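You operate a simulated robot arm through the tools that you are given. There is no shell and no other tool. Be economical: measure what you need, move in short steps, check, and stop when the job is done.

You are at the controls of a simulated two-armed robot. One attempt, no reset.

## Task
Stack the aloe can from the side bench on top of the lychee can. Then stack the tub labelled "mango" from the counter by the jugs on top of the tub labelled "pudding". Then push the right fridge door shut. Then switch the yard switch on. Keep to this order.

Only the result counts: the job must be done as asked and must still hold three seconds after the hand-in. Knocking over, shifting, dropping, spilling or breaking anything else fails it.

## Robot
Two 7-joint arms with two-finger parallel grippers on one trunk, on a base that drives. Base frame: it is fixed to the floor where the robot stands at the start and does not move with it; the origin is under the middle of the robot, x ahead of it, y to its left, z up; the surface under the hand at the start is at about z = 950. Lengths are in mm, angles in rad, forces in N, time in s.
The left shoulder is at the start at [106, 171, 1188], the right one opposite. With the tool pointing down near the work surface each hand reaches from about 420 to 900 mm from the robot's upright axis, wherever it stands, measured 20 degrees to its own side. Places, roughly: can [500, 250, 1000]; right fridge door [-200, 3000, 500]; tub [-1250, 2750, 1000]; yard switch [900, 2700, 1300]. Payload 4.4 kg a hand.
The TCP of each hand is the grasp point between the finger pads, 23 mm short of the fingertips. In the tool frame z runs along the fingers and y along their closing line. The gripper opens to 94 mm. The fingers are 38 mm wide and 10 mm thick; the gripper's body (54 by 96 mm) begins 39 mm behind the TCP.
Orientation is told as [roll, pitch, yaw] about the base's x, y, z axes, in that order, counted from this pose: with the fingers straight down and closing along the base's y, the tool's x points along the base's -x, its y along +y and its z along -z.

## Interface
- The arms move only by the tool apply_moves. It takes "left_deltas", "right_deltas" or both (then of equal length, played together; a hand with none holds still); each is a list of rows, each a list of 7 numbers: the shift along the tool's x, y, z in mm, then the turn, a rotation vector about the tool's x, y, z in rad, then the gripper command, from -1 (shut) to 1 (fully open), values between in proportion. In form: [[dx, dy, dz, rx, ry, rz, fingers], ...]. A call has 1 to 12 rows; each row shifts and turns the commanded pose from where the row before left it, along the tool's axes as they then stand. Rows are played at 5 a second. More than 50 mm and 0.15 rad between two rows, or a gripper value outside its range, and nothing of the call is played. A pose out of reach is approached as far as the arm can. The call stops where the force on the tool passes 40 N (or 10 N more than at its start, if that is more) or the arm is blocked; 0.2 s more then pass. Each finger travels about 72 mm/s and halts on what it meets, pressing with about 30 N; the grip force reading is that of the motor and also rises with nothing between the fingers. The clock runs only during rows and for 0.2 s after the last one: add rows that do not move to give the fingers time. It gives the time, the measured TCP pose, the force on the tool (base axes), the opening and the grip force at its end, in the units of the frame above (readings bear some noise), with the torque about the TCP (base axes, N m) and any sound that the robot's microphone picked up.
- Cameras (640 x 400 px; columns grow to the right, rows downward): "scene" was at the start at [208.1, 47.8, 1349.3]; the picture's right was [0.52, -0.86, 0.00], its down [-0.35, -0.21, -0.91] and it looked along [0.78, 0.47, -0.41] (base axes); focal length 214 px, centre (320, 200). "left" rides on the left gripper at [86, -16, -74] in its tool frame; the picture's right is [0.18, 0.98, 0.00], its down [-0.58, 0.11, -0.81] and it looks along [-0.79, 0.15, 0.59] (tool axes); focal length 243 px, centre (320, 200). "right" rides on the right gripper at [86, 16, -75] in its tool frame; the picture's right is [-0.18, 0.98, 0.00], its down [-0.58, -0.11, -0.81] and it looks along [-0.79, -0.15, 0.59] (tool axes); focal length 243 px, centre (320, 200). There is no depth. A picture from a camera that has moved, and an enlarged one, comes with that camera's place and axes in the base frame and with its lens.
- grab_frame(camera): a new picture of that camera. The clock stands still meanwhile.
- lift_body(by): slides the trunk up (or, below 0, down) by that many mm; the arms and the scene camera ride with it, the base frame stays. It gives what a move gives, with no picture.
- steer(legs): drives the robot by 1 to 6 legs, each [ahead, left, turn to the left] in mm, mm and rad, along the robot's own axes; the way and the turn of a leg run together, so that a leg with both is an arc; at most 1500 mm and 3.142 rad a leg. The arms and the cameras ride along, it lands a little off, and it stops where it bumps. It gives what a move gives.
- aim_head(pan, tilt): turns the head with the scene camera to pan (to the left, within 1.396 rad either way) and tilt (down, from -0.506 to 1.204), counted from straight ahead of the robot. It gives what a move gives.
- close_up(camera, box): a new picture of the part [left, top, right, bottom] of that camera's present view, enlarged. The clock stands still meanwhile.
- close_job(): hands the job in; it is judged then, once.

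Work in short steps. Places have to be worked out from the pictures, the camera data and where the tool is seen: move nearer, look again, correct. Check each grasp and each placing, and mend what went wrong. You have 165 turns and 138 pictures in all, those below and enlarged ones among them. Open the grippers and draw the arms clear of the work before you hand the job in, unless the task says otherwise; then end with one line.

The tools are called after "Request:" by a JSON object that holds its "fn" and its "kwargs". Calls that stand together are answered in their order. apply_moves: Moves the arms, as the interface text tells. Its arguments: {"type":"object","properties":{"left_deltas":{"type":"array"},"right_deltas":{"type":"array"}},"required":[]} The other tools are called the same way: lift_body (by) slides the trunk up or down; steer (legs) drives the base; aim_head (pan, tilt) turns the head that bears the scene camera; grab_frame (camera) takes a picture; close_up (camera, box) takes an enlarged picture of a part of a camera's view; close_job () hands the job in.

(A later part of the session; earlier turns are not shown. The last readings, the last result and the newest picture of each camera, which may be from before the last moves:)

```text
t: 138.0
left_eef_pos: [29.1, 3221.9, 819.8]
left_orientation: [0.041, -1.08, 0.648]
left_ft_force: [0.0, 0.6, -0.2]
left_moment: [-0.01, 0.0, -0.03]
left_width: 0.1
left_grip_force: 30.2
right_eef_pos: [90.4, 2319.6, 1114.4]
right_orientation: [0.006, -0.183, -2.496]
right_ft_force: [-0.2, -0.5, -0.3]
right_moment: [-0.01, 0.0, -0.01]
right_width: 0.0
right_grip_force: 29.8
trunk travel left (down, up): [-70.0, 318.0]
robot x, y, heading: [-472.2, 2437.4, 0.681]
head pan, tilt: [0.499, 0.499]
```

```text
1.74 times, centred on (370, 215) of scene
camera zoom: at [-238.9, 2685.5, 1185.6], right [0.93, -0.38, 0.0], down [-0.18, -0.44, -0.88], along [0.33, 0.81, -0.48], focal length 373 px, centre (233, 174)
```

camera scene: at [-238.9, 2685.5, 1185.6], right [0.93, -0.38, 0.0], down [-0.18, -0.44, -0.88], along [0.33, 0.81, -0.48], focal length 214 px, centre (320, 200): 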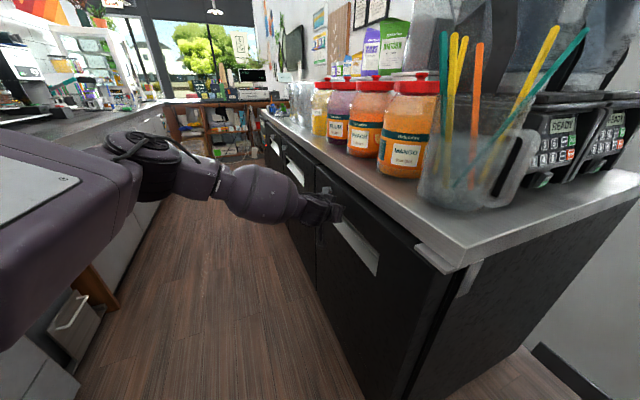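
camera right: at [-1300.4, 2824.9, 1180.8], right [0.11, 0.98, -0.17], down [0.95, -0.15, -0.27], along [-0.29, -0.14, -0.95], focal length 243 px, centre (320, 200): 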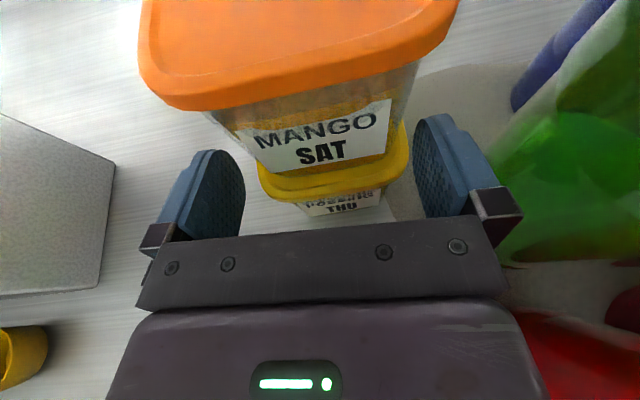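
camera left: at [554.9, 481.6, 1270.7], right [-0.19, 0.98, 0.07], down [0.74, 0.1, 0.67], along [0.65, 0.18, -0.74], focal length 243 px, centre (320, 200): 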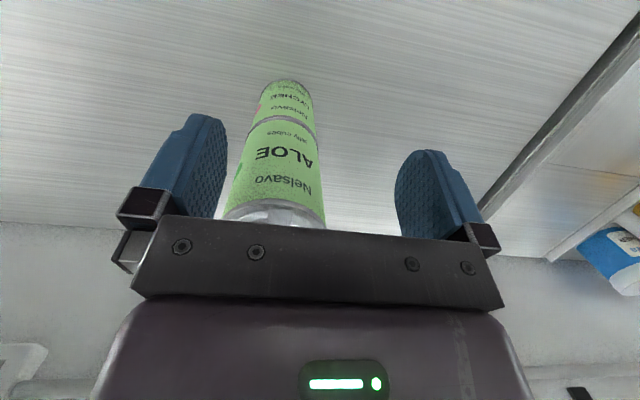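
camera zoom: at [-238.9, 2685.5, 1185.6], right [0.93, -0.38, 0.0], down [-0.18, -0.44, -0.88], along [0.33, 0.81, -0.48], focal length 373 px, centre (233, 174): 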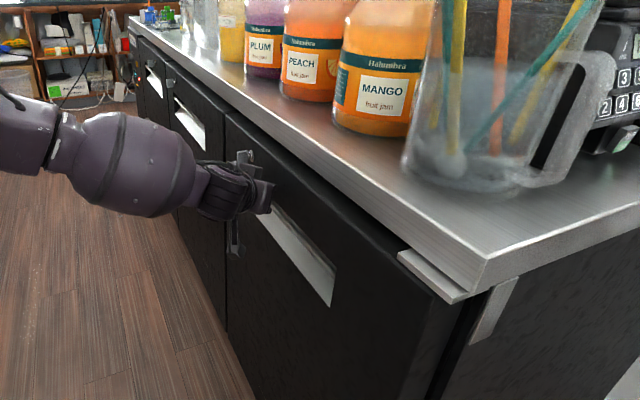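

Almost flush; I push a bit further until the force stops it.

Request:
{"fn": "steer", "kwargs": {"legs": [[20, -20, 0]]}}

Request:
{"fn": "close_up", "kwargs": {"camera": "scene", "box": [250, 100, 490, 330]}}

```text
t: 138.8
left_eef_pos: [30.8, 3223.0, 819.2]
left_orientation: [0.049, -1.075, 0.651]
left_ft_force: [-16.0, -8.8, 11.7]
left_moment: [0.21, -0.43, -0.11]
left_width: 0.0
left_grip_force: 29.9
right_eef_pos: [98.0, 2320.3, 1116.1]
right_orientation: [0.007, -0.18, -2.493]
right_ft_force: [0.1, 0.8, -0.1]
right_moment: [-0.06, 0.01, 0.05]
right_width: 0.0
right_grip_force: 30.3
trunk travel left (down, up): [-70.0, 318.0]
robot x, y, heading: [-462.2, 2438.2, 0.69]
head pan, tilt: [0.499, 0.499]
stopped in leg 1: the force on the tool passed its limit at 59 N (the readings are from after the stop); the commanded pose is now the measured one
```

```text
1.74 times, centred on (370, 215) of scene
camera zoom: at [-231.8, 2684.0, 1186.2], right [0.93, -0.37, 0.0], down [-0.18, -0.44, -0.88], along [0.33, 0.82, -0.48], focal length 373 px, centre (233, 174)
```

zoom: 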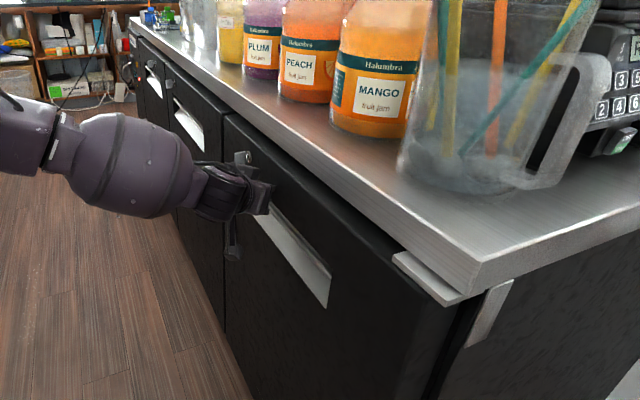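

It stopped against something firm, presumably the closed door. I back off and inspect.

Request:
{"fn": "steer", "kwargs": {"legs": [[-130, 40, 0]]}}

Request:
{"fn": "aim_head", "kwargs": {"pan": 0.3, "tilt": 0.5}}

Request:
{"fn": "grab_frame", "kwargs": {"camera": "scene"}}

```text
t: 140.1
left_eef_pos: [-92.6, 3172.2, 816.9]
left_orientation: [0.047, -1.074, 0.65]
left_ft_force: [0.1, 0.1, 0.4]
left_moment: [-0.04, 0.02, 0.0]
left_width: 0.0
left_grip_force: 30.3
right_eef_pos: [-26.5, 2268.9, 1114.8]
right_orientation: [0.008, -0.183, -2.494]
right_ft_force: [-0.9, -0.7, 0.9]
right_moment: [0.0, -0.02, 0.0]
right_width: 0.0
right_grip_force: 30.1
trunk travel left (down, up): [-70.0, 318.0]
robot x, y, heading: [-587.6, 2381.5, 0.69]
head pan, tilt: [0.499, 0.499]
```

```text
t: 140.8
left_eef_pos: [-93.6, 3172.7, 816.5]
left_orientation: [0.047, -1.073, 0.65]
left_ft_force: [0.2, -0.2, -0.2]
left_moment: [0.01, 0.02, 0.02]
left_width: 0.1
left_grip_force: 30.3
right_eef_pos: [-25.4, 2270.7, 1114.7]
right_orientation: [0.009, -0.182, -2.493]
right_ft_force: [-0.2, -0.3, 0.2]
right_moment: [0.01, 0.0, 0.01]
right_width: 0.0
right_grip_force: 30.2
trunk travel left (down, up): [-70.0, 318.0]
robot x, y, heading: [-591.3, 2381.1, 0.692]
head pan, tilt: [0.3, 0.499]
```

```text
40 pictures are left
camera scene: at [-340.2, 2625.3, 1185.7], right [0.84, -0.55, 0.0], down [-0.26, -0.4, -0.88], along [0.48, 0.73, -0.48], focal length 214 px, centre (320, 200)
```

scene: 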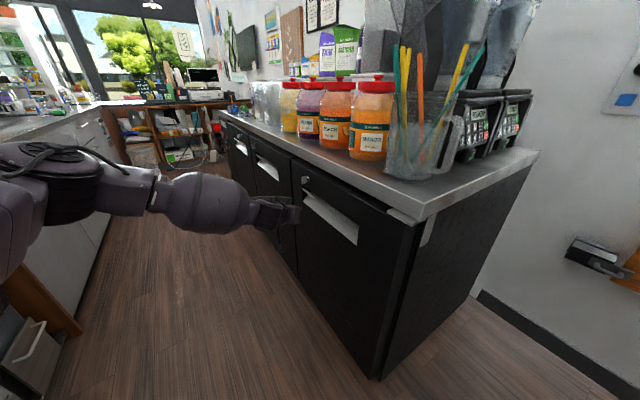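

Request:
{"fn": "close_up", "kwargs": {"camera": "scene", "box": [210, 100, 440, 260]}}

```text
2.50 times, centred on (325, 180) of scene
camera zoom: at [-340.2, 2625.3, 1185.7], right [0.84, -0.55, 0.0], down [-0.26, -0.4, -0.88], along [0.48, 0.73, -0.48], focal length 536 px, centre (308, 250)
```

zoom: 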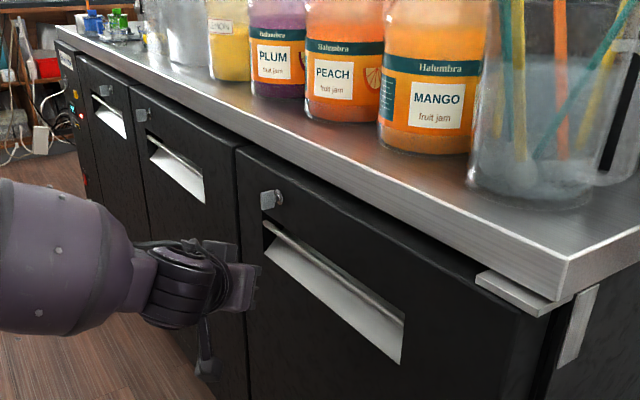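

It looks shut and nearly flush; to be sure I press again nearer the free edge. I move the fist along to y≈3380.

Request:
{"fn": "steer", "kwargs": {"legs": [[180, 115, 0]]}}

Request:
{"fn": "grab_frame", "kwargs": {"camera": "scene"}}

```text
t: 142.5
left_eef_pos: [-29.8, 3374.4, 816.7]
left_orientation: [0.047, -1.074, 0.649]
left_ft_force: [0.6, 0.0, 0.5]
left_moment: [0.02, -0.03, -0.04]
left_width: 0.0
left_grip_force: 29.8
right_eef_pos: [37.5, 2471.7, 1115.3]
right_orientation: [0.008, -0.182, -2.493]
right_ft_force: [0.4, 0.4, -0.7]
right_moment: [-0.02, 0.02, 0.01]
right_width: 0.0
right_grip_force: 29.8
trunk travel left (down, up): [-70.0, 318.0]
robot x, y, heading: [-523.6, 2586.4, 0.685]
head pan, tilt: [0.3, 0.499]
```

```text
38 pictures are left
camera scene: at [-276.3, 2828.0, 1185.6], right [0.84, -0.55, 0.0], down [-0.26, -0.4, -0.88], along [0.48, 0.73, -0.48], focal length 214 px, centre (320, 200)
```

scene: 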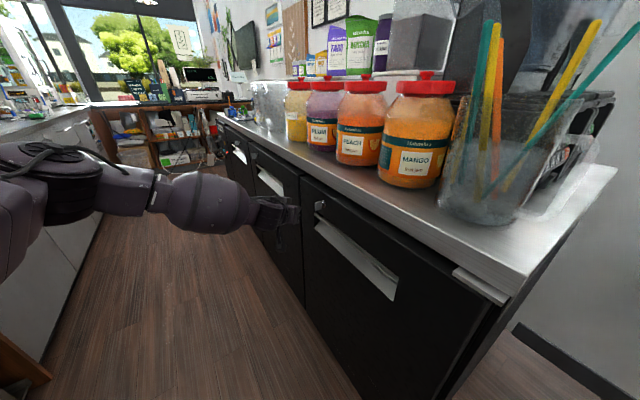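

Contact spot will be about 70 mm from the free edge. I push in +x by small legs.

Request:
{"fn": "steer", "kwargs": {"legs": [[31, -25, 0], [15, -12, 0], [15, -12, 0]]}}

Request:
{"fn": "close_up", "kwargs": {"camera": "scene", "box": [210, 100, 440, 260]}}

```text
t: 144.2
left_eef_pos: [28.9, 3385.7, 813.0]
left_orientation: [0.068, -1.068, 0.654]
left_ft_force: [-0.8, 0.5, -0.4]
left_moment: [0.0, -0.01, -0.04]
left_width: 0.0
left_grip_force: 30.2
right_eef_pos: [108.2, 2475.3, 1115.3]
right_orientation: [0.008, -0.18, -2.488]
right_ft_force: [0.2, -0.4, -0.1]
right_moment: [0.01, 0.01, 0.02]
right_width: 0.1
right_grip_force: 29.7
trunk travel left (down, up): [-70.0, 318.0]
robot x, y, heading: [-454.3, 2588.7, 0.693]
head pan, tilt: [0.3, 0.499]
stopped in leg 3: the force on the tool passed its limit at 69 N (the readings are from after the stop); the commanded pose is now the measured one
```

```text
2.50 times, centred on (325, 180) of scene
camera zoom: at [-208.1, 2830.1, 1185.7], right [0.84, -0.55, 0.0], down [-0.26, -0.4, -0.88], along [0.48, 0.74, -0.48], focal length 536 px, centre (308, 250)
```

zoom: 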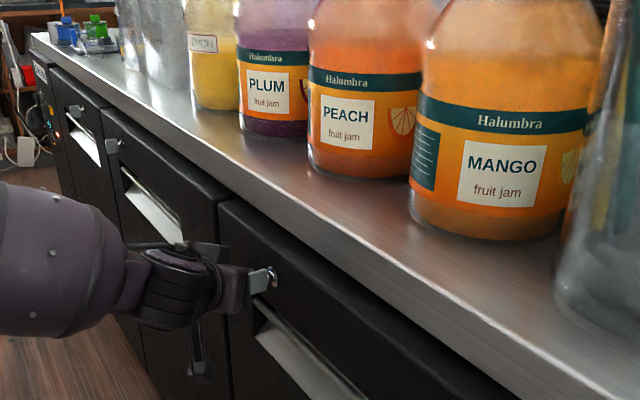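

The hand stops at the same x at two places along the door, so it is shut. I retreat and head to view the switch panel on the right wall.

Request:
{"fn": "steer", "kwargs": {"legs": [[-120, 90, 0], [-180, -150, 0]]}}

Request:
{"fn": "aim_head", "kwargs": {"pan": -0.3, "tilt": 0.1}}

Request:
{"fn": "grab_frame", "kwargs": {"camera": "scene"}}

```text
t: 147.2
left_eef_pos: [-165.8, 3151.1, 813.3]
left_orientation: [0.069, -1.068, 0.654]
left_ft_force: [0.1, -0.3, -0.3]
left_moment: [-0.02, 0.02, -0.04]
left_width: 0.3
left_grip_force: 29.7
right_eef_pos: [-84.8, 2240.5, 1114.2]
right_orientation: [0.007, -0.18, -2.485]
right_ft_force: [-0.8, 0.0, -0.2]
right_moment: [-0.01, 0.0, -0.03]
right_width: 0.0
right_grip_force: 30.3
trunk travel left (down, up): [-70.0, 318.0]
robot x, y, heading: [-650.7, 2350.0, 0.697]
head pan, tilt: [0.3, 0.499]
```

```text
t: 148.2
left_eef_pos: [-166.9, 3150.9, 814.0]
left_orientation: [0.071, -1.068, 0.655]
left_ft_force: [-0.4, 1.0, -0.2]
left_moment: [0.0, -0.01, -0.01]
left_width: 0.0
left_grip_force: 30.0
right_eef_pos: [-85.0, 2241.2, 1115.7]
right_orientation: [0.007, -0.182, -2.484]
right_ft_force: [0.6, -0.1, 0.2]
right_moment: [-0.02, 0.0, 0.01]
right_width: 0.1
right_grip_force: 30.4
trunk travel left (down, up): [-70.0, 318.0]
robot x, y, heading: [-646.7, 2354.8, 0.697]
head pan, tilt: [-0.3, 0.099]
```

```text
36 pictures are left
camera scene: at [-366.4, 2554.0, 1222.8], right [0.39, -0.92, 0.0], down [-0.09, -0.04, -0.99], along [0.92, 0.38, -0.1], focal length 214 px, centre (320, 200)
```

scene: 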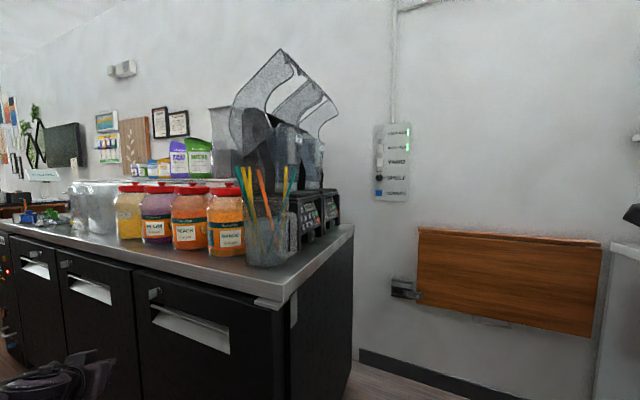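

Request:
{"fn": "close_up", "kwargs": {"camera": "scene", "box": [365, 115, 420, 210]}}

Request:
{"fn": "close_up", "kwargs": {"camera": "scene", "box": [0, 210, 300, 400]}}

```text
4.21 times, centred on (392, 162) of scene
camera zoom: at [-366.4, 2554.0, 1222.8], right [0.39, -0.92, 0.0], down [-0.09, -0.04, -0.99], along [0.92, 0.38, -0.1], focal length 903 px, centre (15, 358)
```

zoom: 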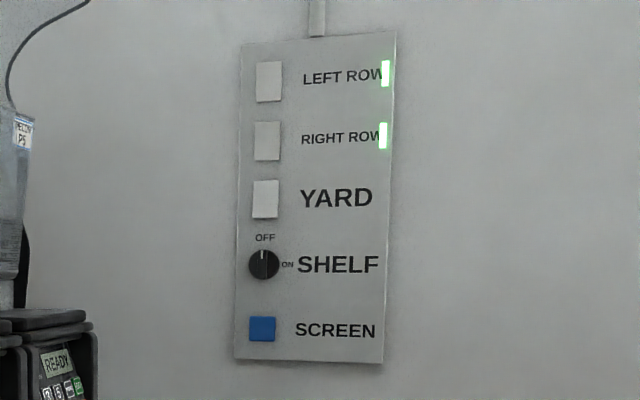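

```text
2.11 times, centred on (150, 305) of scene
camera zoom: at [-366.4, 2554.0, 1222.8], right [0.39, -0.92, 0.0], down [-0.09, -0.04, -0.99], along [0.92, 0.38, -0.1], focal length 452 px, centre (678, -21)
```

zoom: 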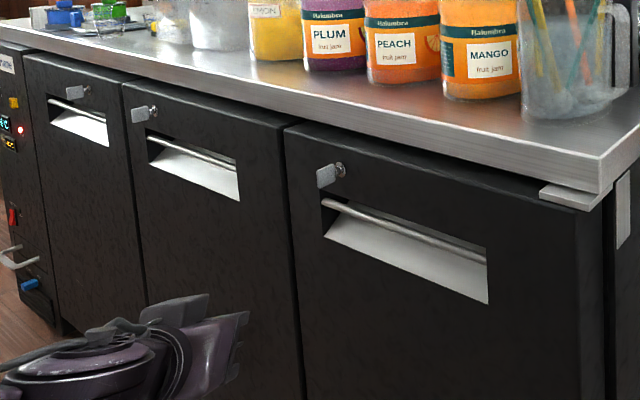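

The switch panel shows YARD as a white rocker at about (900,2712,1313), unlit; the door is flush. I tuck the left arm: raise, then pitch fingers back down.

Request:
{"fn": "apply_moves", "kwargs": {"left_deltas": [[-35, 0, -19, 0, 0, 0, -1], [-35, 0, -19, 0, 0, 0, -1], [-35, 0, -19, 0, 0, 0, -1], [-35, 0, -19, 0, 0.1, 0, -1], [0, 5, -30, 0, 0.14, 0, -1], [0, 5, -30, 0, 0.14, 0, -1], [0, 5, -30, 0, 0.14, 0, -1], [0, 5, -30, 0, 0.14, 0, -1], [0, 5, -30, 0, 0.14, 0, -1], [0, 5, -20, 0, 0.14, 0, -1], [0, 5, -20, 0, 0.12, 0, -1]]}}

Request:
{"fn": "apply_moves", "kwargs": {"left_deltas": [[45, 15, 0, 0, 0, 0, -1], [45, 15, 0, 0, 0, 0, -1], [45, 15, 0, 0, 0, 0, -1], [45, 15, 0, 0, 0, 0, -1], [45, 15, 0, 0, 0, 0, -1], [45, 15, 0, 0, 0, 0, -1], [30, 15, 0, 0, 0, 0, -1], [30, 0, 0, 0, 0, 0, -1]]}}

```text
t: 150.6
left_eef_pos: [-260.0, 3103.1, 1124.1]
left_orientation: [0.032, -0.006, 0.715]
left_ft_force: [0.1, 0.2, 0.2]
left_moment: [-0.02, 0.0, -0.02]
left_width: 0.0
left_grip_force: 30.3
right_eef_pos: [-84.9, 2241.1, 1114.4]
right_orientation: [0.01, -0.182, -2.487]
right_ft_force: [-0.2, -0.5, -1.2]
right_moment: [-0.04, 0.01, 0.03]
right_width: 0.0
right_grip_force: 30.0
trunk travel left (down, up): [-70.0, 318.0]
robot x, y, heading: [-646.8, 2353.4, 0.698]
head pan, tilt: [-0.3, 0.099]
```

```text
t: 152.4
left_eef_pos: [-578.1, 2960.4, 1137.4]
left_orientation: [0.024, -0.062, 0.702]
left_ft_force: [0.2, 2.0, -3.0]
left_moment: [-0.08, 0.06, 0.05]
left_width: 0.2
left_grip_force: 30.3
right_eef_pos: [-87.6, 2238.6, 1115.0]
right_orientation: [0.005, -0.176, -2.487]
right_ft_force: [-0.7, -0.7, 1.1]
right_moment: [0.05, -0.05, -0.03]
right_width: 0.3
right_grip_force: 29.4
trunk travel left (down, up): [-70.0, 318.0]
robot x, y, heading: [-647.8, 2353.4, 0.694]
head pan, tilt: [-0.3, 0.099]
```

I pull the left hand further in and raise the trunk for the switch height.

Request:
{"fn": "apply_moves", "kwargs": {"left_deltas": [[40, 8, 0, 0, 0, 0, -1], [40, 8, 0, 0, 0, 0, -1], [40, 8, 0, 0, 0, 0, -1], [40, 8, 0, 0, 0, 0, -1], [20, 0, 0, 0, 0, 0, -1], [0, 0, 0, 0, 0, 0, -1]]}}

Request:
{"fn": "lift_body", "kwargs": {"by": 130}}

```text
t: 153.8
left_eef_pos: [-733.6, 2871.8, 1123.9]
left_orientation: [0.034, -0.008, 0.716]
left_ft_force: [-0.4, 0.5, -1.2]
left_moment: [0.0, 0.02, 0.02]
left_width: 0.3
left_grip_force: 30.3
right_eef_pos: [-84.9, 2240.5, 1114.2]
right_orientation: [0.006, -0.181, -2.486]
right_ft_force: [0.2, 0.8, -0.3]
right_moment: [0.0, 0.01, -0.01]
right_width: 0.0
right_grip_force: 29.7
trunk travel left (down, up): [-70.0, 318.0]
robot x, y, heading: [-648.9, 2352.6, 0.696]
head pan, tilt: [-0.3, 0.099]
```

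```text
t: 155.4
left_eef_pos: [-733.9, 2873.3, 1255.1]
left_orientation: [0.035, -0.007, 0.715]
left_ft_force: [-0.6, -0.7, 0.2]
left_moment: [0.0, 0.02, -0.03]
left_width: 0.0
left_grip_force: 30.6
right_eef_pos: [-85.2, 2242.4, 1243.4]
right_orientation: [0.007, -0.182, -2.485]
right_ft_force: [1.3, -0.7, 0.3]
right_moment: [-0.04, -0.01, -0.02]
right_width: 0.0
right_grip_force: 30.2
trunk travel left (down, up): [-200.0, 188.0]
robot x, y, heading: [-650.5, 2352.6, 0.695]
head pan, tilt: [-0.3, 0.099]
```

Now I drive toward the switch: to about (150,2260), keeping heading 0.7.

Request:
{"fn": "steer", "kwargs": {"legs": [[400, -430, 0]]}}

Request:
{"fn": "aim_head", "kwargs": {"pan": -0.3, "tilt": 0.35}}

Request:
{"fn": "grab_frame", "kwargs": {"camera": "scene"}}

```text
t: 159.8
left_eef_pos: [-153.9, 2790.1, 1255.1]
left_orientation: [0.032, -0.01, 0.709]
left_ft_force: [0.8, -0.4, -0.4]
left_moment: [0.01, -0.03, 0.0]
left_width: 0.0
left_grip_force: 29.7
right_eef_pos: [490.5, 2155.4, 1244.8]
right_orientation: [0.006, -0.181, -2.491]
right_ft_force: [0.0, -0.8, 0.0]
right_moment: [0.02, -0.01, 0.0]
right_width: 0.0
right_grip_force: 30.2
trunk travel left (down, up): [-200.0, 188.0]
robot x, y, heading: [-71.5, 2272.5, 0.693]
head pan, tilt: [-0.3, 0.099]
```

```text
t: 160.5
left_eef_pos: [-154.9, 2791.4, 1255.3]
left_orientation: [0.033, -0.012, 0.712]
left_ft_force: [0.7, 0.9, -0.5]
left_moment: [0.01, 0.01, 0.01]
left_width: 0.3
left_grip_force: 30.0
right_eef_pos: [491.0, 2155.1, 1244.5]
right_orientation: [0.007, -0.18, -2.489]
right_ft_force: [0.1, -0.1, 0.4]
right_moment: [0.03, -0.02, 0.02]
right_width: 0.0
right_grip_force: 29.6
trunk travel left (down, up): [-200.0, 188.0]
robot x, y, heading: [-73.3, 2271.3, 0.687]
head pan, tilt: [-0.3, 0.351]
```

```text
33 pictures are left
camera scene: at [113.1, 2388.6, 1355.8], right [0.38, -0.92, 0.0], down [-0.32, -0.13, -0.94], along [0.87, 0.36, -0.34], focal length 214 px, centre (320, 200)
```

scene: 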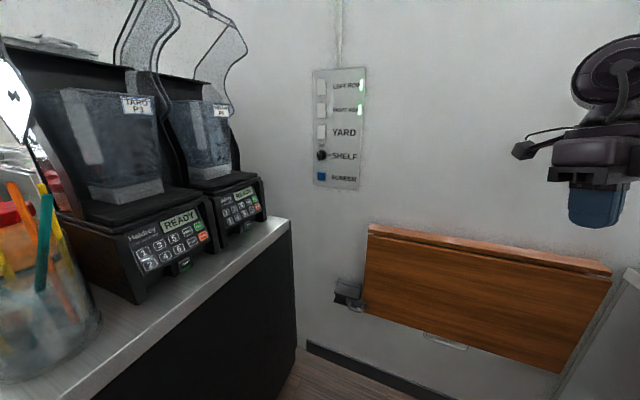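

Request:
{"fn": "close_up", "kwargs": {"camera": "scene", "box": [305, 65, 370, 195]}}

```text
3.08 times, centred on (338, 130) of scene
camera zoom: at [113.1, 2388.6, 1355.8], right [0.38, -0.92, 0.0], down [-0.32, -0.13, -0.94], along [0.87, 0.36, -0.34], focal length 660 px, centre (266, 415)
```

zoom: 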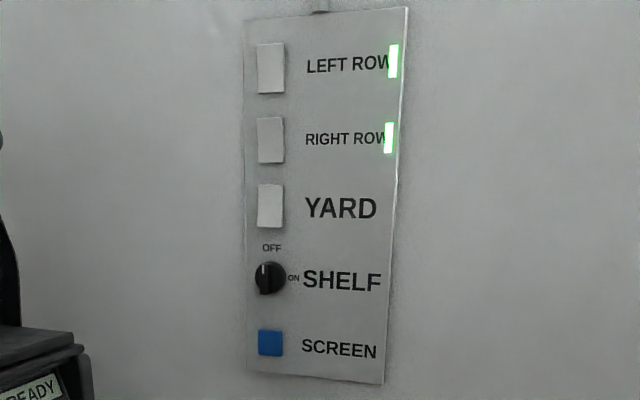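

I zoom further on the rockers to see which end is pressed when on.

Request:
{"fn": "close_up", "kwargs": {"camera": "scene", "box": [308, 72, 344, 144]}}

```text
5.56 times, centred on (326, 108) of scene
camera zoom: at [113.1, 2388.6, 1355.8], right [0.38, -0.92, 0.0], down [-0.32, -0.13, -0.94], along [0.87, 0.36, -0.34], focal length 1192 px, centre (287, 711)
```

zoom: 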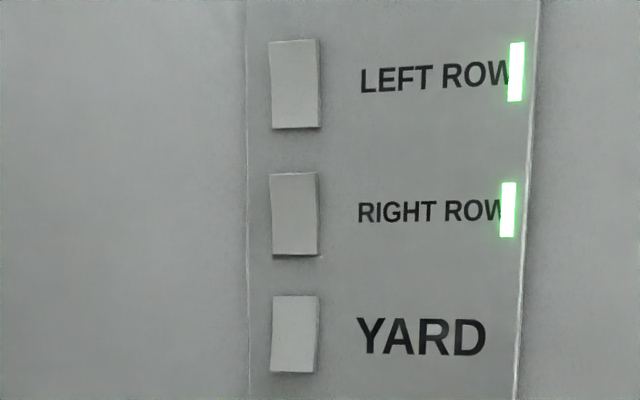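

On-rockers have the top pushed in; so YARD needs its top half pressed, about (928,2718,1334). I drive closer.

Request:
{"fn": "steer", "kwargs": {"legs": [[221, -165, 0]]}}

Request:
{"fn": "grab_frame", "kwargs": {"camera": "scene"}}

```text
t: 162.6
left_eef_pos: [118.2, 2800.7, 1254.9]
left_orientation: [0.033, -0.01, 0.71]
left_ft_force: [-0.4, 0.1, -0.9]
left_moment: [0.01, 0.02, 0.0]
left_width: 0.2
left_grip_force: 29.9
right_eef_pos: [764.6, 2166.7, 1244.7]
right_orientation: [0.007, -0.182, -2.493]
right_ft_force: [0.3, 0.6, 0.8]
right_moment: [-0.01, 0.04, 0.01]
right_width: 0.1
right_grip_force: 30.3
trunk travel left (down, up): [-200.0, 188.0]
robot x, y, heading: [199.4, 2283.6, 0.69]
head pan, tilt: [-0.3, 0.351]
```

```text
30 pictures are left
camera scene: at [385.8, 2400.0, 1355.7], right [0.38, -0.93, 0.0], down [-0.32, -0.13, -0.94], along [0.87, 0.36, -0.34], focal length 214 px, centre (320, 200)
```

scene: 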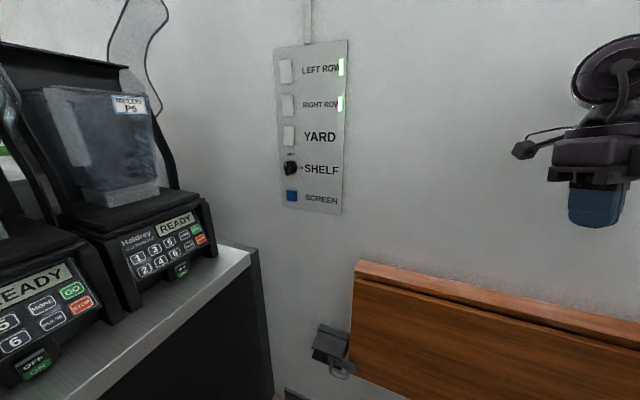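

Rocker confirmed near (925,2718,1319). I bring the right hand in front, rising and starting to pitch the fingers forward.

Request:
{"fn": "apply_moves", "kwargs": {"right_deltas": [[8, -42, -15, 0, 0.14, 0, -1], [8, -42, -15, 0, 0.14, 0, -1], [8, -42, -15, 0, 0.14, 0, -1], [8, -42, -15, 0, 0.14, 0, -1], [8, -42, -15, 0, 0.14, 0, -1], [0, -40, 0, 0, 0.14, 0, -1], [0, -40, 0, 0, 0.14, 0, -1], [0, 0, 0, 0, 0.14, 0, -1], [0, 0, 0, 0, 0.11, 0, -1]]}}

Request:
{"fn": "grab_frame", "kwargs": {"camera": "scene"}}

```text
t: 164.6
left_eef_pos: [118.5, 2802.7, 1254.7]
left_orientation: [0.033, -0.009, 0.71]
left_ft_force: [0.2, 0.1, -0.2]
left_moment: [0.0, 0.01, -0.06]
left_width: 0.4
left_grip_force: 30.3
right_eef_pos: [612.5, 2416.4, 1320.1]
right_orientation: [0.008, 0.997, -2.482]
right_ft_force: [0.0, 0.8, 0.0]
right_moment: [-0.01, 0.02, 0.0]
right_width: 0.0
right_grip_force: 30.0
right hand out of reach, approached as far as the arm can: row 9
trunk travel left (down, up): [-200.0, 188.0]
robot x, y, heading: [199.7, 2283.5, 0.689]
head pan, tilt: [-0.3, 0.351]
```

```text
29 pictures are left
camera scene: at [386.3, 2400.8, 1355.3], right [0.38, -0.93, 0.0], down [-0.32, -0.13, -0.94], along [0.87, 0.36, -0.34], focal length 214 px, centre (320, 200)
```

scene: 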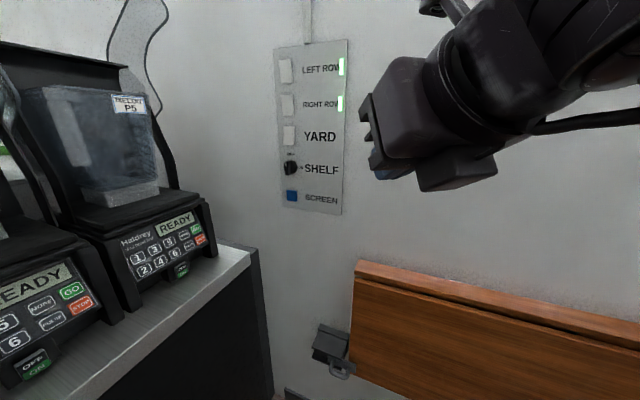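

Hand is forward-pitched. I turn it a bit toward the wall normal and move up to about 60 mm short of the rocker.

Request:
{"fn": "apply_moves", "kwargs": {"right_deltas": [[0, 0, 0, -0.088, 0, 0.056, -1], [0, 0, 0, -0.088, 0, 0.056, -1], [22.9, -17, 33.2, 0, 0, 0, -1], [22.9, -17, 33.2, 0, 0, 0, -1], [22.9, -17, 33.2, 0, 0, 0, -1], [22.9, -17, 33.2, 0, 0, 0, -1], [22.9, -17, 33.2, 0, 0, 0, -1], [22.9, -17, 33.2, 0, 0, 0, -1], [0, 0, 0, 0, 0, 0, -1]]}}

Request:
{"fn": "grab_frame", "kwargs": {"camera": "scene"}}

Request:
{"fn": "grab_frame", "kwargs": {"camera": "right"}}

```text
t: 166.6
left_eef_pos: [117.2, 2802.7, 1256.1]
left_orientation: [0.033, -0.012, 0.709]
left_ft_force: [-0.4, -0.6, -1.1]
left_moment: [-0.01, 0.02, -0.03]
left_width: 0.0
left_grip_force: 30.2
right_eef_pos: [801.5, 2540.6, 1358.0]
right_orientation: [0.017, 0.998, -2.684]
right_ft_force: [0.2, 0.7, 0.5]
right_moment: [0.0, -0.01, -0.05]
right_width: 0.0
right_grip_force: 29.8
right hand out of reach, approached as far as the arm can: row 6, 7, 8
trunk travel left (down, up): [-200.0, 188.0]
robot x, y, heading: [200.3, 2284.6, 0.69]
head pan, tilt: [-0.3, 0.351]
```

```text
28 pictures are left
camera scene: at [384.5, 2400.7, 1355.9], right [0.38, -0.93, 0.0], down [-0.32, -0.13, -0.94], along [0.87, 0.36, -0.34], focal length 214 px, centre (320, 200)
```

scene: 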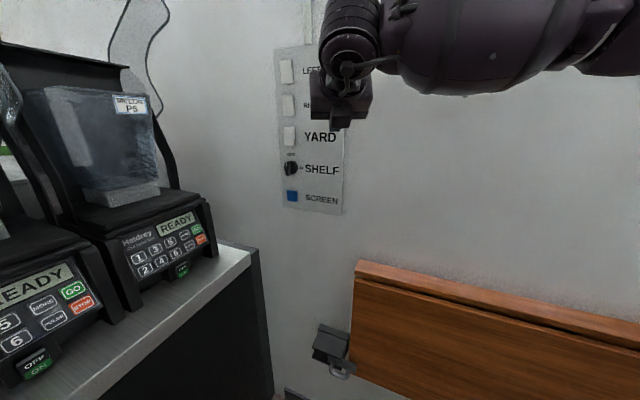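

```text
27 pictures are left
camera right: at [792.9, 2520.5, 1471.6], right [0.33, -0.93, -0.15], down [-0.94, -0.33, -0.05], along [0.0, 0.15, -0.99], focal length 243 px, centre (320, 200)
```

right: 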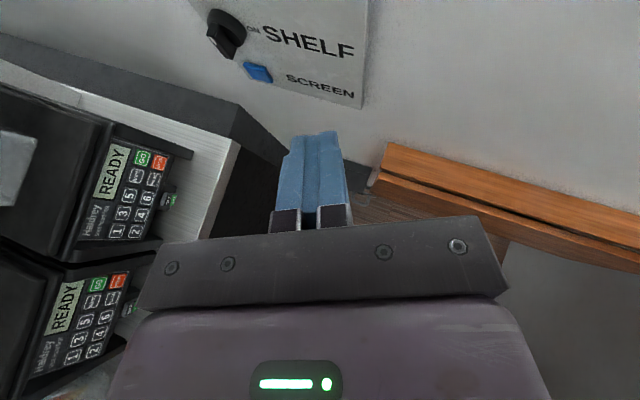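

The arm is at its limit here; I turn the base slightly left and move it +x so the hand comes in front of the rocker.

Request:
{"fn": "steer", "kwargs": {"legs": [[0, 0, 0.2], [70, -85, 0]]}}

Request:
{"fn": "aim_head", "kwargs": {"pan": -0.4, "tilt": 0.2}}

Request:
{"fn": "grab_frame", "kwargs": {"camera": "scene"}}

```text
t: 168.8
left_eef_pos: [128.9, 2775.4, 1255.9]
left_orientation: [0.034, -0.01, 0.909]
left_ft_force: [1.3, 0.8, -1.0]
left_moment: [0.0, 0.04, -0.01]
left_width: 0.0
left_grip_force: 30.4
right_eef_pos: [850.8, 2653.2, 1358.1]
right_orientation: [0.017, 0.996, -2.486]
right_ft_force: [-0.2, -0.1, -0.4]
right_moment: [0.03, -0.03, 0.0]
right_width: 0.0
right_grip_force: 30.1
trunk travel left (down, up): [-200.0, 188.0]
robot x, y, heading: [308.8, 2282.2, 0.887]
head pan, tilt: [-0.3, 0.351]
```

```text
t: 169.5
left_eef_pos: [127.8, 2774.8, 1254.6]
left_orientation: [0.033, -0.01, 0.907]
left_ft_force: [-0.1, 0.0, -0.1]
left_moment: [0.01, -0.04, 0.0]
left_width: 0.0
left_grip_force: 30.1
right_eef_pos: [849.9, 2653.9, 1358.1]
right_orientation: [0.016, 0.996, -2.487]
right_ft_force: [0.4, 1.0, -0.9]
right_moment: [0.04, -0.01, 0.01]
right_width: 0.0
right_grip_force: 29.9
trunk travel left (down, up): [-200.0, 188.0]
robot x, y, heading: [306.9, 2283.0, 0.889]
head pan, tilt: [-0.4, 0.201]
```

```text
26 pictures are left
camera scene: at [474.0, 2427.0, 1369.7], right [0.47, -0.88, 0.0], down [-0.18, -0.09, -0.98], along [0.87, 0.46, -0.2], focal length 214 px, centre (320, 200)
```

scene: 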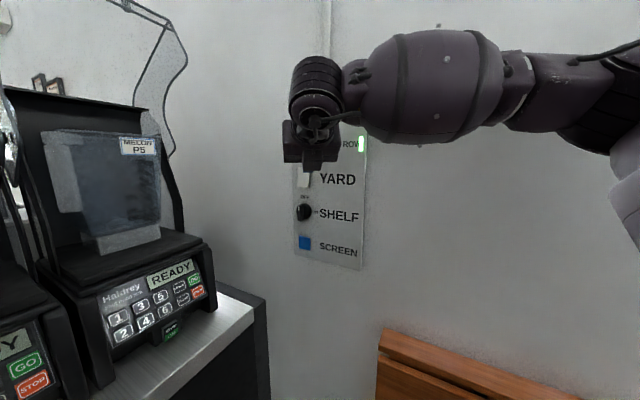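

The hand is slightly high. I lower it 28 mm and view closely.

Request:
{"fn": "apply_moves", "kwargs": {"right_deltas": [[-11.8, 0, 7.6, 0, 0, 0, -1], [-11.8, 0, 7.6, 0, 0, 0, -1], [0, 0, 0, 0, 0, 0, -1]]}}

Request:
{"fn": "grab_frame", "kwargs": {"camera": "right"}}

Request:
{"fn": "close_up", "kwargs": {"camera": "scene", "box": [260, 100, 380, 270]}}

```text
t: 170.3
left_eef_pos: [128.2, 2776.3, 1254.7]
left_orientation: [0.033, -0.01, 0.907]
left_ft_force: [0.5, -0.9, -0.3]
left_moment: [-0.01, 0.01, 0.0]
left_width: 0.0
left_grip_force: 29.9
right_eef_pos: [848.6, 2652.3, 1327.8]
right_orientation: [0.016, 0.997, -2.489]
right_ft_force: [0.7, -0.1, 0.4]
right_moment: [0.02, -0.02, 0.02]
right_width: 0.0
right_grip_force: 29.9
trunk travel left (down, up): [-200.0, 188.0]
robot x, y, heading: [310.9, 2282.9, 0.889]
head pan, tilt: [-0.4, 0.201]
```

```text
25 pictures are left
camera right: at [845.1, 2631.7, 1442.7], right [0.51, -0.85, -0.15], down [-0.86, -0.51, -0.05], along [-0.03, 0.15, -0.99], focal length 243 px, centre (320, 200)
```

right: 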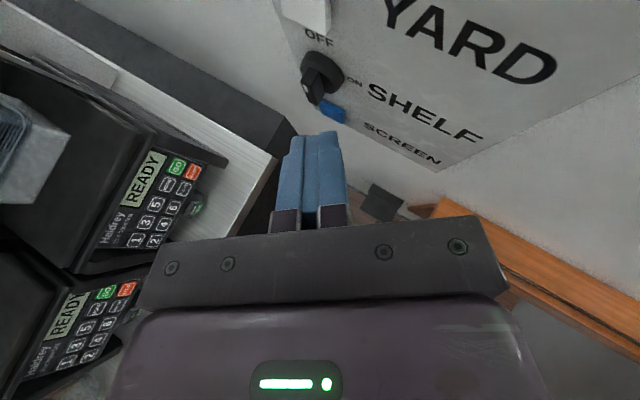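

```text
2.35 times, centred on (320, 185) of scene
camera zoom: at [473.9, 2426.7, 1369.8], right [0.47, -0.88, 0.0], down [-0.18, -0.09, -0.98], along [0.87, 0.46, -0.2], focal length 505 px, centre (320, 235)
```

zoom: 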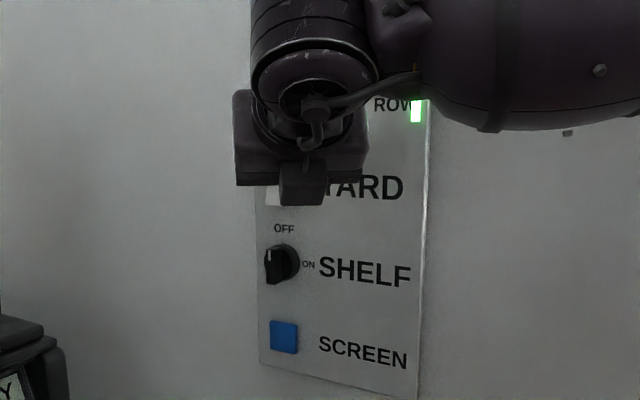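

Rocker centre is at y≈2718; I shift +12 mm in y and 4 up, then advance 45 mm.

Request:
{"fn": "apply_moves", "kwargs": {"right_deltas": [[7.3, -9.5, 4, 0, 0, 0, -1], [8.1, 0, 12.6, 0, 0, 0, -1], [8.1, 0, 12.6, 0, 0, 0, -1], [8.1, 0, 12.6, 0, 0, 0, -1], [0, 0, 0, 0, 0, 0, -1]]}}

Request:
{"fn": "grab_frame", "kwargs": {"camera": "right"}}

Request:
{"fn": "close_up", "kwargs": {"camera": "scene", "box": [260, 100, 380, 270]}}

```text
t: 171.5
left_eef_pos: [127.4, 2776.5, 1255.0]
left_orientation: [0.034, -0.011, 0.908]
left_ft_force: [0.2, 0.0, -0.1]
left_moment: [0.0, -0.02, -0.01]
left_width: 0.1
left_grip_force: 29.9
right_eef_pos: [876.9, 2672.7, 1332.0]
right_orientation: [0.014, 0.997, -2.491]
right_ft_force: [0.3, -0.6, 0.5]
right_moment: [0.02, 0.03, -0.01]
right_width: 0.1
right_grip_force: 30.0
right hand out of reach, approached as far as the arm can: row 1, 3, 4
trunk travel left (down, up): [-200.0, 188.0]
robot x, y, heading: [307.9, 2283.2, 0.89]
head pan, tilt: [-0.4, 0.201]
```

```text
23 pictures are left
camera right: at [874.3, 2651.4, 1445.2], right [0.51, -0.85, -0.15], down [-0.86, -0.5, -0.05], along [-0.03, 0.15, -0.99], focal length 243 px, centre (320, 200)
```

right: 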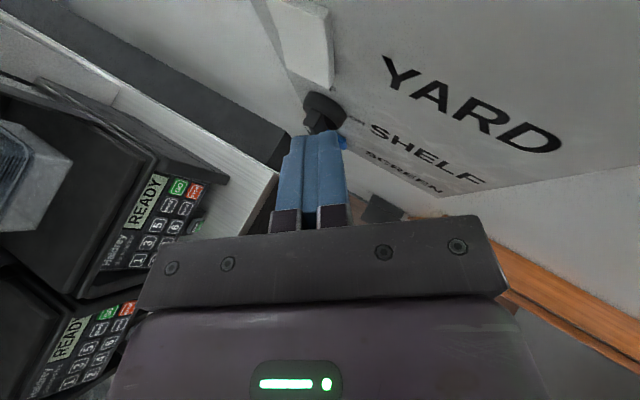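

```text
2.35 times, centred on (320, 185) of scene
camera zoom: at [474.0, 2426.8, 1369.8], right [0.47, -0.88, 0.0], down [-0.18, -0.09, -0.98], along [0.87, 0.46, -0.2], focal length 505 px, centre (320, 235)
```

zoom: 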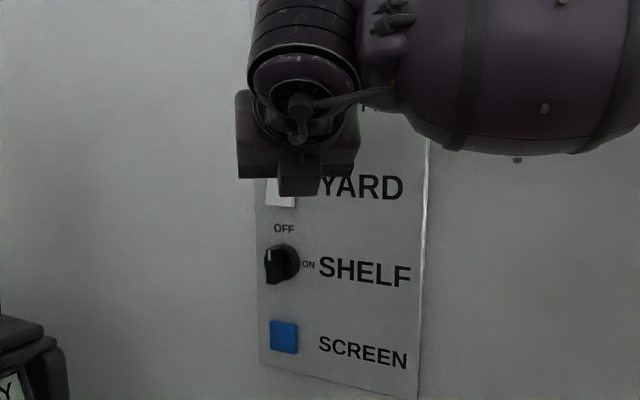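

The arm is at its limit again; I use small base moves: 13 mm in +y then ~20 mm ahead.

Request:
{"fn": "steer", "kwargs": {"legs": [[10, 8, 0], [14, -4, 0]]}}

Request:
{"fn": "grab_frame", "kwargs": {"camera": "right"}}

```text
t: 172.6
left_eef_pos: [138.4, 2796.6, 1255.7]
left_orientation: [0.033, -0.01, 0.908]
left_ft_force: [0.6, -0.5, 0.0]
left_moment: [-0.01, -0.04, 0.02]
left_width: 0.0
left_grip_force: 30.0
right_eef_pos: [889.8, 2692.4, 1332.8]
right_orientation: [0.012, 0.996, -2.495]
right_ft_force: [-0.1, -0.6, 0.3]
right_moment: [0.01, -0.05, 0.04]
right_width: 0.0
right_grip_force: 29.9
trunk travel left (down, up): [-200.0, 188.0]
robot x, y, heading: [324.3, 2304.9, 0.889]
head pan, tilt: [-0.4, 0.201]
```

```text
21 pictures are left
camera right: at [885.5, 2671.2, 1446.1], right [0.51, -0.85, -0.15], down [-0.86, -0.5, -0.05], along [-0.03, 0.15, -0.99], focal length 243 px, centre (320, 200)
```

right: 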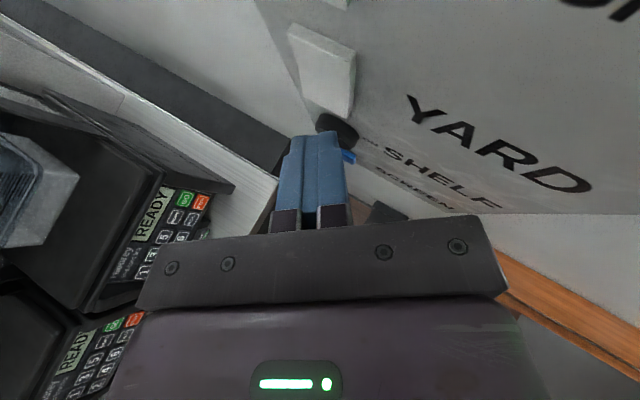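

Aligned with the rocker; about 25–30 mm to go. I advance in small legs.

Request:
{"fn": "steer", "kwargs": {"legs": [[14, -4, 0], [8, -2, 0]]}}

Request:
{"fn": "grab_frame", "kwargs": {"camera": "right"}}

```text
t: 173.9
left_eef_pos: [152.4, 2809.2, 1255.0]
left_orientation: [0.031, -0.013, 0.903]
left_ft_force: [0.5, 0.5, -0.6]
left_moment: [-0.02, 0.0, 0.01]
left_width: 0.0
left_grip_force: 30.4
right_eef_pos: [901.7, 2703.8, 1337.1]
right_orientation: [0.014, 1.004, -2.494]
right_ft_force: [-0.5, 0.8, 0.7]
right_moment: [-0.01, 0.02, 0.0]
right_width: 0.0
right_grip_force: 29.9
trunk travel left (down, up): [-200.0, 188.0]
robot x, y, heading: [339.3, 2314.9, 0.891]
head pan, tilt: [-0.4, 0.201]
stopped in leg 2: the robot was blocked; the commanded pose is now the measured one
```

```text
20 pictures are left
camera right: at [897.0, 2682.2, 1450.1], right [0.5, -0.85, -0.15], down [-0.86, -0.5, -0.06], along [-0.03, 0.16, -0.99], focal length 243 px, centre (320, 200)
```

right: 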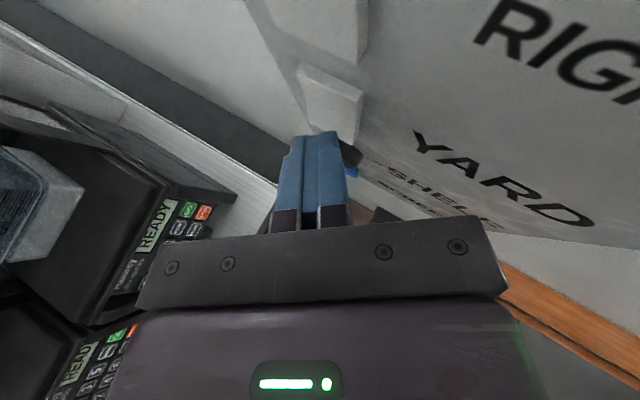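

Something blocked the move without force on the tool; I look around.

Request:
{"fn": "aim_head", "kwargs": {"pan": -0.9, "tilt": 0.5}}

Request:
{"fn": "grab_frame", "kwargs": {"camera": "scene"}}

```text
t: 174.8
left_eef_pos: [151.6, 2809.6, 1256.4]
left_orientation: [0.031, -0.015, 0.905]
left_ft_force: [0.1, 0.0, -0.3]
left_moment: [-0.01, -0.01, 0.02]
left_width: 0.2
left_grip_force: 30.0
right_eef_pos: [901.7, 2703.9, 1336.4]
right_orientation: [0.013, 1.002, -2.492]
right_ft_force: [-0.7, 0.2, -0.4]
right_moment: [-0.02, 0.02, 0.03]
right_width: 0.0
right_grip_force: 29.6
trunk travel left (down, up): [-200.0, 188.0]
robot x, y, heading: [337.8, 2315.2, 0.892]
head pan, tilt: [-0.901, 0.499]
```

```text
19 pictures are left
camera scene: at [505.5, 2414.2, 1343.3], right [-0.01, -1.0, 0.0], down [-0.47, 0.01, -0.88], along [0.88, -0.01, -0.47], focal length 214 px, centre (320, 200)
```

scene: 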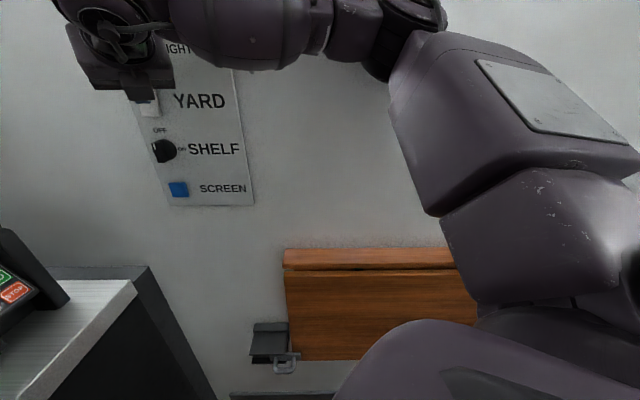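

The elbow is close to the wall. I back off a little and turn the hand more square to the wall, which keeps the wrist further from it.

Request:
{"fn": "steer", "kwargs": {"legs": [[-40, 10, 0]]}}

Request:
{"fn": "apply_moves", "kwargs": {"right_deltas": [[0, 0, 0, -0.084, 0, 0.054, -1], [0, 0, 0, -0.084, 0, 0.054, -1], [0, 0, 0, 0, 0, 0, -1]]}}

```text
t: 175.7
left_eef_pos: [124.6, 2785.2, 1254.6]
left_orientation: [0.033, -0.01, 0.904]
left_ft_force: [-0.1, -0.3, -0.3]
left_moment: [0.01, -0.02, 0.01]
left_width: 0.0
left_grip_force: 29.8
right_eef_pos: [875.4, 2681.1, 1332.3]
right_orientation: [0.011, 0.997, -2.498]
right_ft_force: [-0.9, 0.0, 0.9]
right_moment: [-0.01, 0.01, -0.04]
right_width: 0.0
right_grip_force: 29.7
trunk travel left (down, up): [-200.0, 188.0]
robot x, y, heading: [309.4, 2290.9, 0.892]
head pan, tilt: [-0.901, 0.499]
```

```text
t: 176.5
left_eef_pos: [126.5, 2785.9, 1256.3]
left_orientation: [0.034, -0.009, 0.903]
left_ft_force: [-0.1, 0.1, -0.1]
left_moment: [-0.01, 0.02, 0.01]
left_width: 0.0
left_grip_force: 29.7
right_eef_pos: [887.7, 2652.3, 1323.2]
right_orientation: [0.011, 0.998, -2.698]
right_ft_force: [0.0, 0.0, 0.4]
right_moment: [0.01, -0.01, 0.0]
right_width: 0.2
right_grip_force: 29.9
right hand out of reach, approached as far as the arm can: row 1, 2
trunk travel left (down, up): [-200.0, 188.0]
robot x, y, heading: [310.1, 2294.0, 0.887]
head pan, tilt: [-0.901, 0.499]
```

The robot stands too close (the wrist is folded). I move it back toward (40,2440) and turn right 0.2 so the arm can reach out straighter.

Request:
{"fn": "steer", "kwargs": {"legs": [[-57, 301, 0], [0, 0, -0.2]]}}

Request:
{"fn": "aim_head", "kwargs": {"pan": -0.4, "tilt": 0.3}}

Request:
{"fn": "grab_frame", "kwargs": {"camera": "scene"}}

```text
t: 180.5
left_eef_pos: [-42.2, 2960.5, 1255.4]
left_orientation: [0.033, -0.011, 0.703]
left_ft_force: [0.0, 0.3, 0.3]
left_moment: [0.03, 0.06, 0.0]
left_width: 0.4
left_grip_force: 30.2
right_eef_pos: [677.5, 2675.4, 1324.3]
right_orientation: [0.011, 0.998, -2.898]
right_ft_force: [0.5, -0.1, -0.2]
right_moment: [0.0, 0.03, 0.01]
right_width: 0.0
right_grip_force: 29.8
trunk travel left (down, up): [-200.0, 188.0]
robot x, y, heading: [36.2, 2441.2, 0.681]
head pan, tilt: [-0.901, 0.499]
```

```text
t: 181.4
left_eef_pos: [-41.9, 2959.6, 1255.8]
left_orientation: [0.033, -0.01, 0.7]
left_ft_force: [0.4, 1.1, 0.3]
left_moment: [0.0, -0.02, 0.02]
left_width: 0.0
left_grip_force: 30.4
right_eef_pos: [676.7, 2676.6, 1323.1]
right_orientation: [0.012, 0.999, -2.899]
right_ft_force: [0.0, 0.2, 0.5]
right_moment: [-0.01, 0.01, -0.03]
right_width: 0.0
right_grip_force: 30.0
trunk travel left (down, up): [-200.0, 188.0]
robot x, y, heading: [37.2, 2439.8, 0.686]
head pan, tilt: [-0.4, 0.3]
```

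```text
18 pictures are left
camera scene: at [226.4, 2547.9, 1360.4], right [0.28, -0.96, 0.0], down [-0.28, -0.08, -0.96], along [0.92, 0.27, -0.3], focal length 214 px, centre (320, 200)
```

scene: 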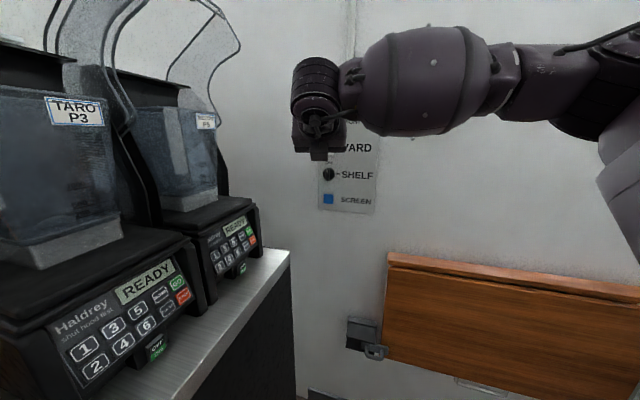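

Now I extend the right arm ~180 mm toward the rocker.

Request:
{"fn": "apply_moves", "kwargs": {"right_deltas": [[21, 3.4, 29.3, 0, 0, 0, -1], [21, 3.4, 29.3, 0, 0, 0, -1], [21, 3.4, 29.3, 0, 0, 0, -1], [21, 3.4, 29.3, 0, 0, 0, -1], [21, 3.4, 29.3, 0, 0, 0, -1], [0, 0, 0, 0, 0, 0, -1]]}}

Request:
{"fn": "grab_frame", "kwargs": {"camera": "right"}}

Request:
{"fn": "grab_frame", "kwargs": {"camera": "scene"}}

```text
t: 182.8
left_eef_pos: [-41.6, 2960.4, 1255.1]
left_orientation: [0.034, -0.01, 0.701]
left_ft_force: [0.9, -0.7, 0.4]
left_moment: [0.02, -0.01, 0.02]
left_width: 0.1
left_grip_force: 29.9
right_eef_pos: [808.1, 2671.2, 1332.9]
right_orientation: [0.011, 0.997, -2.899]
right_ft_force: [-0.5, -0.4, -0.7]
right_moment: [0.02, -0.01, -0.01]
right_width: 0.0
right_grip_force: 30.3
right hand out of reach, approached as far as the arm can: row 2, 3, 4, 5
trunk travel left (down, up): [-200.0, 188.0]
robot x, y, heading: [35.4, 2441.6, 0.683]
head pan, tilt: [-0.4, 0.3]
```

```text
17 pictures are left
camera right: at [795.2, 2653.8, 1447.1], right [0.13, -0.98, -0.15], down [-0.99, -0.12, -0.05], along [0.03, 0.15, -0.99], focal length 243 px, centre (320, 200)
```

right: 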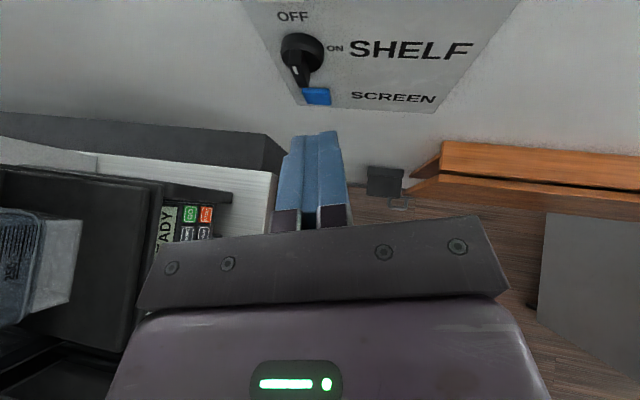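

```text
16 pictures are left
camera scene: at [226.7, 2547.9, 1360.4], right [0.28, -0.96, 0.0], down [-0.28, -0.08, -0.96], along [0.92, 0.27, -0.3], focal length 214 px, centre (320, 200)
```

scene: 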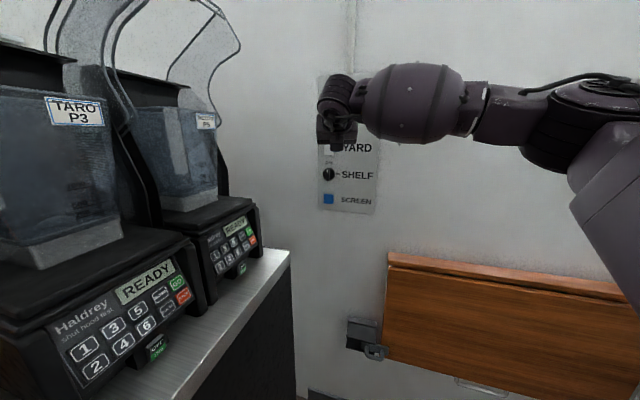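

The hand is in line; the arm can't extend further, so I'll advance with the base. First I shift the left hand away from the fridge counter.

Request:
{"fn": "apply_moves", "kwargs": {"left_deltas": [[28.7, 24.2, 0, 0, 0, 0, -1], [28.7, 24.2, 0, 0, 0, 0, -1], [28.7, 24.2, 0, 0, 0, 0, -1], [28.7, 24.2, 0, 0, 0, 0, -1], [0, 0, 0, 0, 0, 0, -1]]}}

Request:
{"fn": "steer", "kwargs": {"legs": [[58, -10, 0]]}}

Request:
{"fn": "grab_frame", "kwargs": {"camera": "right"}}

```text
t: 184.0
left_eef_pos: [-189.0, 2963.9, 1247.6]
left_orientation: [0.034, -0.013, 0.699]
left_ft_force: [0.6, -0.3, 0.2]
left_moment: [0.03, 0.0, 0.01]
left_width: 0.0
left_grip_force: 30.1
left hand out of reach, approached as far as the arm can: row 4
right_eef_pos: [807.5, 2672.1, 1333.9]
right_orientation: [0.013, 0.996, -2.898]
right_ft_force: [-0.4, 0.6, 0.9]
right_moment: [-0.03, 0.01, 0.04]
right_width: 0.1
right_grip_force: 30.3
trunk travel left (down, up): [-200.0, 188.0]
robot x, y, heading: [36.5, 2440.8, 0.682]
head pan, tilt: [-0.4, 0.3]
```

```text
t: 185.2
left_eef_pos: [-142.5, 2988.0, 1248.3]
left_orientation: [0.035, -0.014, 0.707]
left_ft_force: [-0.1, 0.0, -0.2]
left_moment: [-0.03, -0.03, 0.01]
left_width: 0.0
left_grip_force: 29.8
right_eef_pos: [856.5, 2702.9, 1332.9]
right_orientation: [0.016, 0.998, -2.889]
right_ft_force: [-0.6, 0.0, 0.0]
right_moment: [0.04, 0.01, 0.01]
right_width: 0.1
right_grip_force: 30.1
trunk travel left (down, up): [-200.0, 188.0]
robot x, y, heading: [87.6, 2468.1, 0.692]
head pan, tilt: [-0.4, 0.3]
stopped in leg 1: the robot was blocked; the commanded pose is now the measured one
```

```text
15 pictures are left
camera right: at [843.9, 2685.0, 1446.8], right [0.14, -0.98, -0.15], down [-0.99, -0.13, -0.05], along [0.03, 0.15, -0.99], focal length 243 px, centre (320, 200)
```

right: 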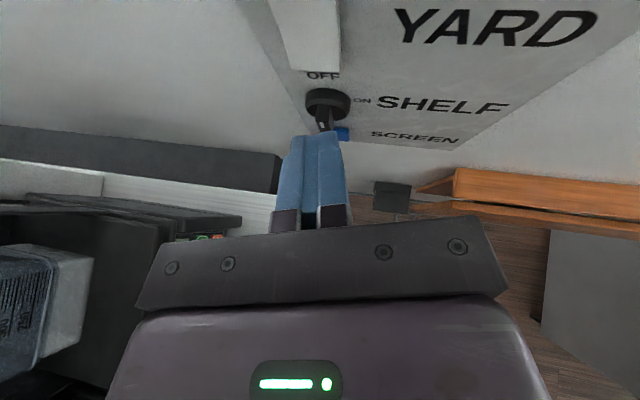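

Probably the base touched the fridge side. The rocker is straight ahead; I move parallel to the fridge in +x by about 25 mm.

Request:
{"fn": "steer", "kwargs": {"legs": [[15, -18, 0]]}}

Request:
{"fn": "grab_frame", "kwargs": {"camera": "right"}}

```text
t: 186.0
left_eef_pos: [-119.8, 2982.9, 1247.7]
left_orientation: [0.035, -0.013, 0.709]
left_ft_force: [0.1, -0.1, -0.2]
left_moment: [0.04, 0.01, 0.0]
left_width: 0.0
left_grip_force: 29.6
right_eef_pos: [879.6, 2699.6, 1330.6]
right_orientation: [0.015, 0.995, -2.888]
right_ft_force: [0.1, -0.9, 0.0]
right_moment: [0.0, 0.0, -0.02]
right_width: 0.0
right_grip_force: 29.9
trunk travel left (down, up): [-200.0, 188.0]
robot x, y, heading: [109.9, 2463.1, 0.692]
head pan, tilt: [-0.4, 0.3]
```

```text
14 pictures are left
camera right: at [868.6, 2681.3, 1445.2], right [0.14, -0.98, -0.15], down [-0.99, -0.13, -0.05], along [0.03, 0.15, -0.99], focal length 243 px, centre (320, 200)
```

right: 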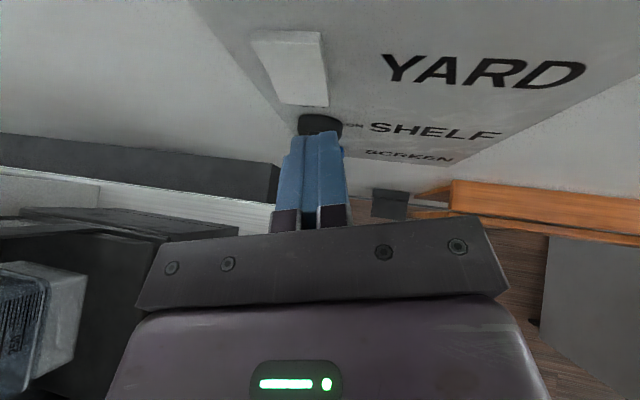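

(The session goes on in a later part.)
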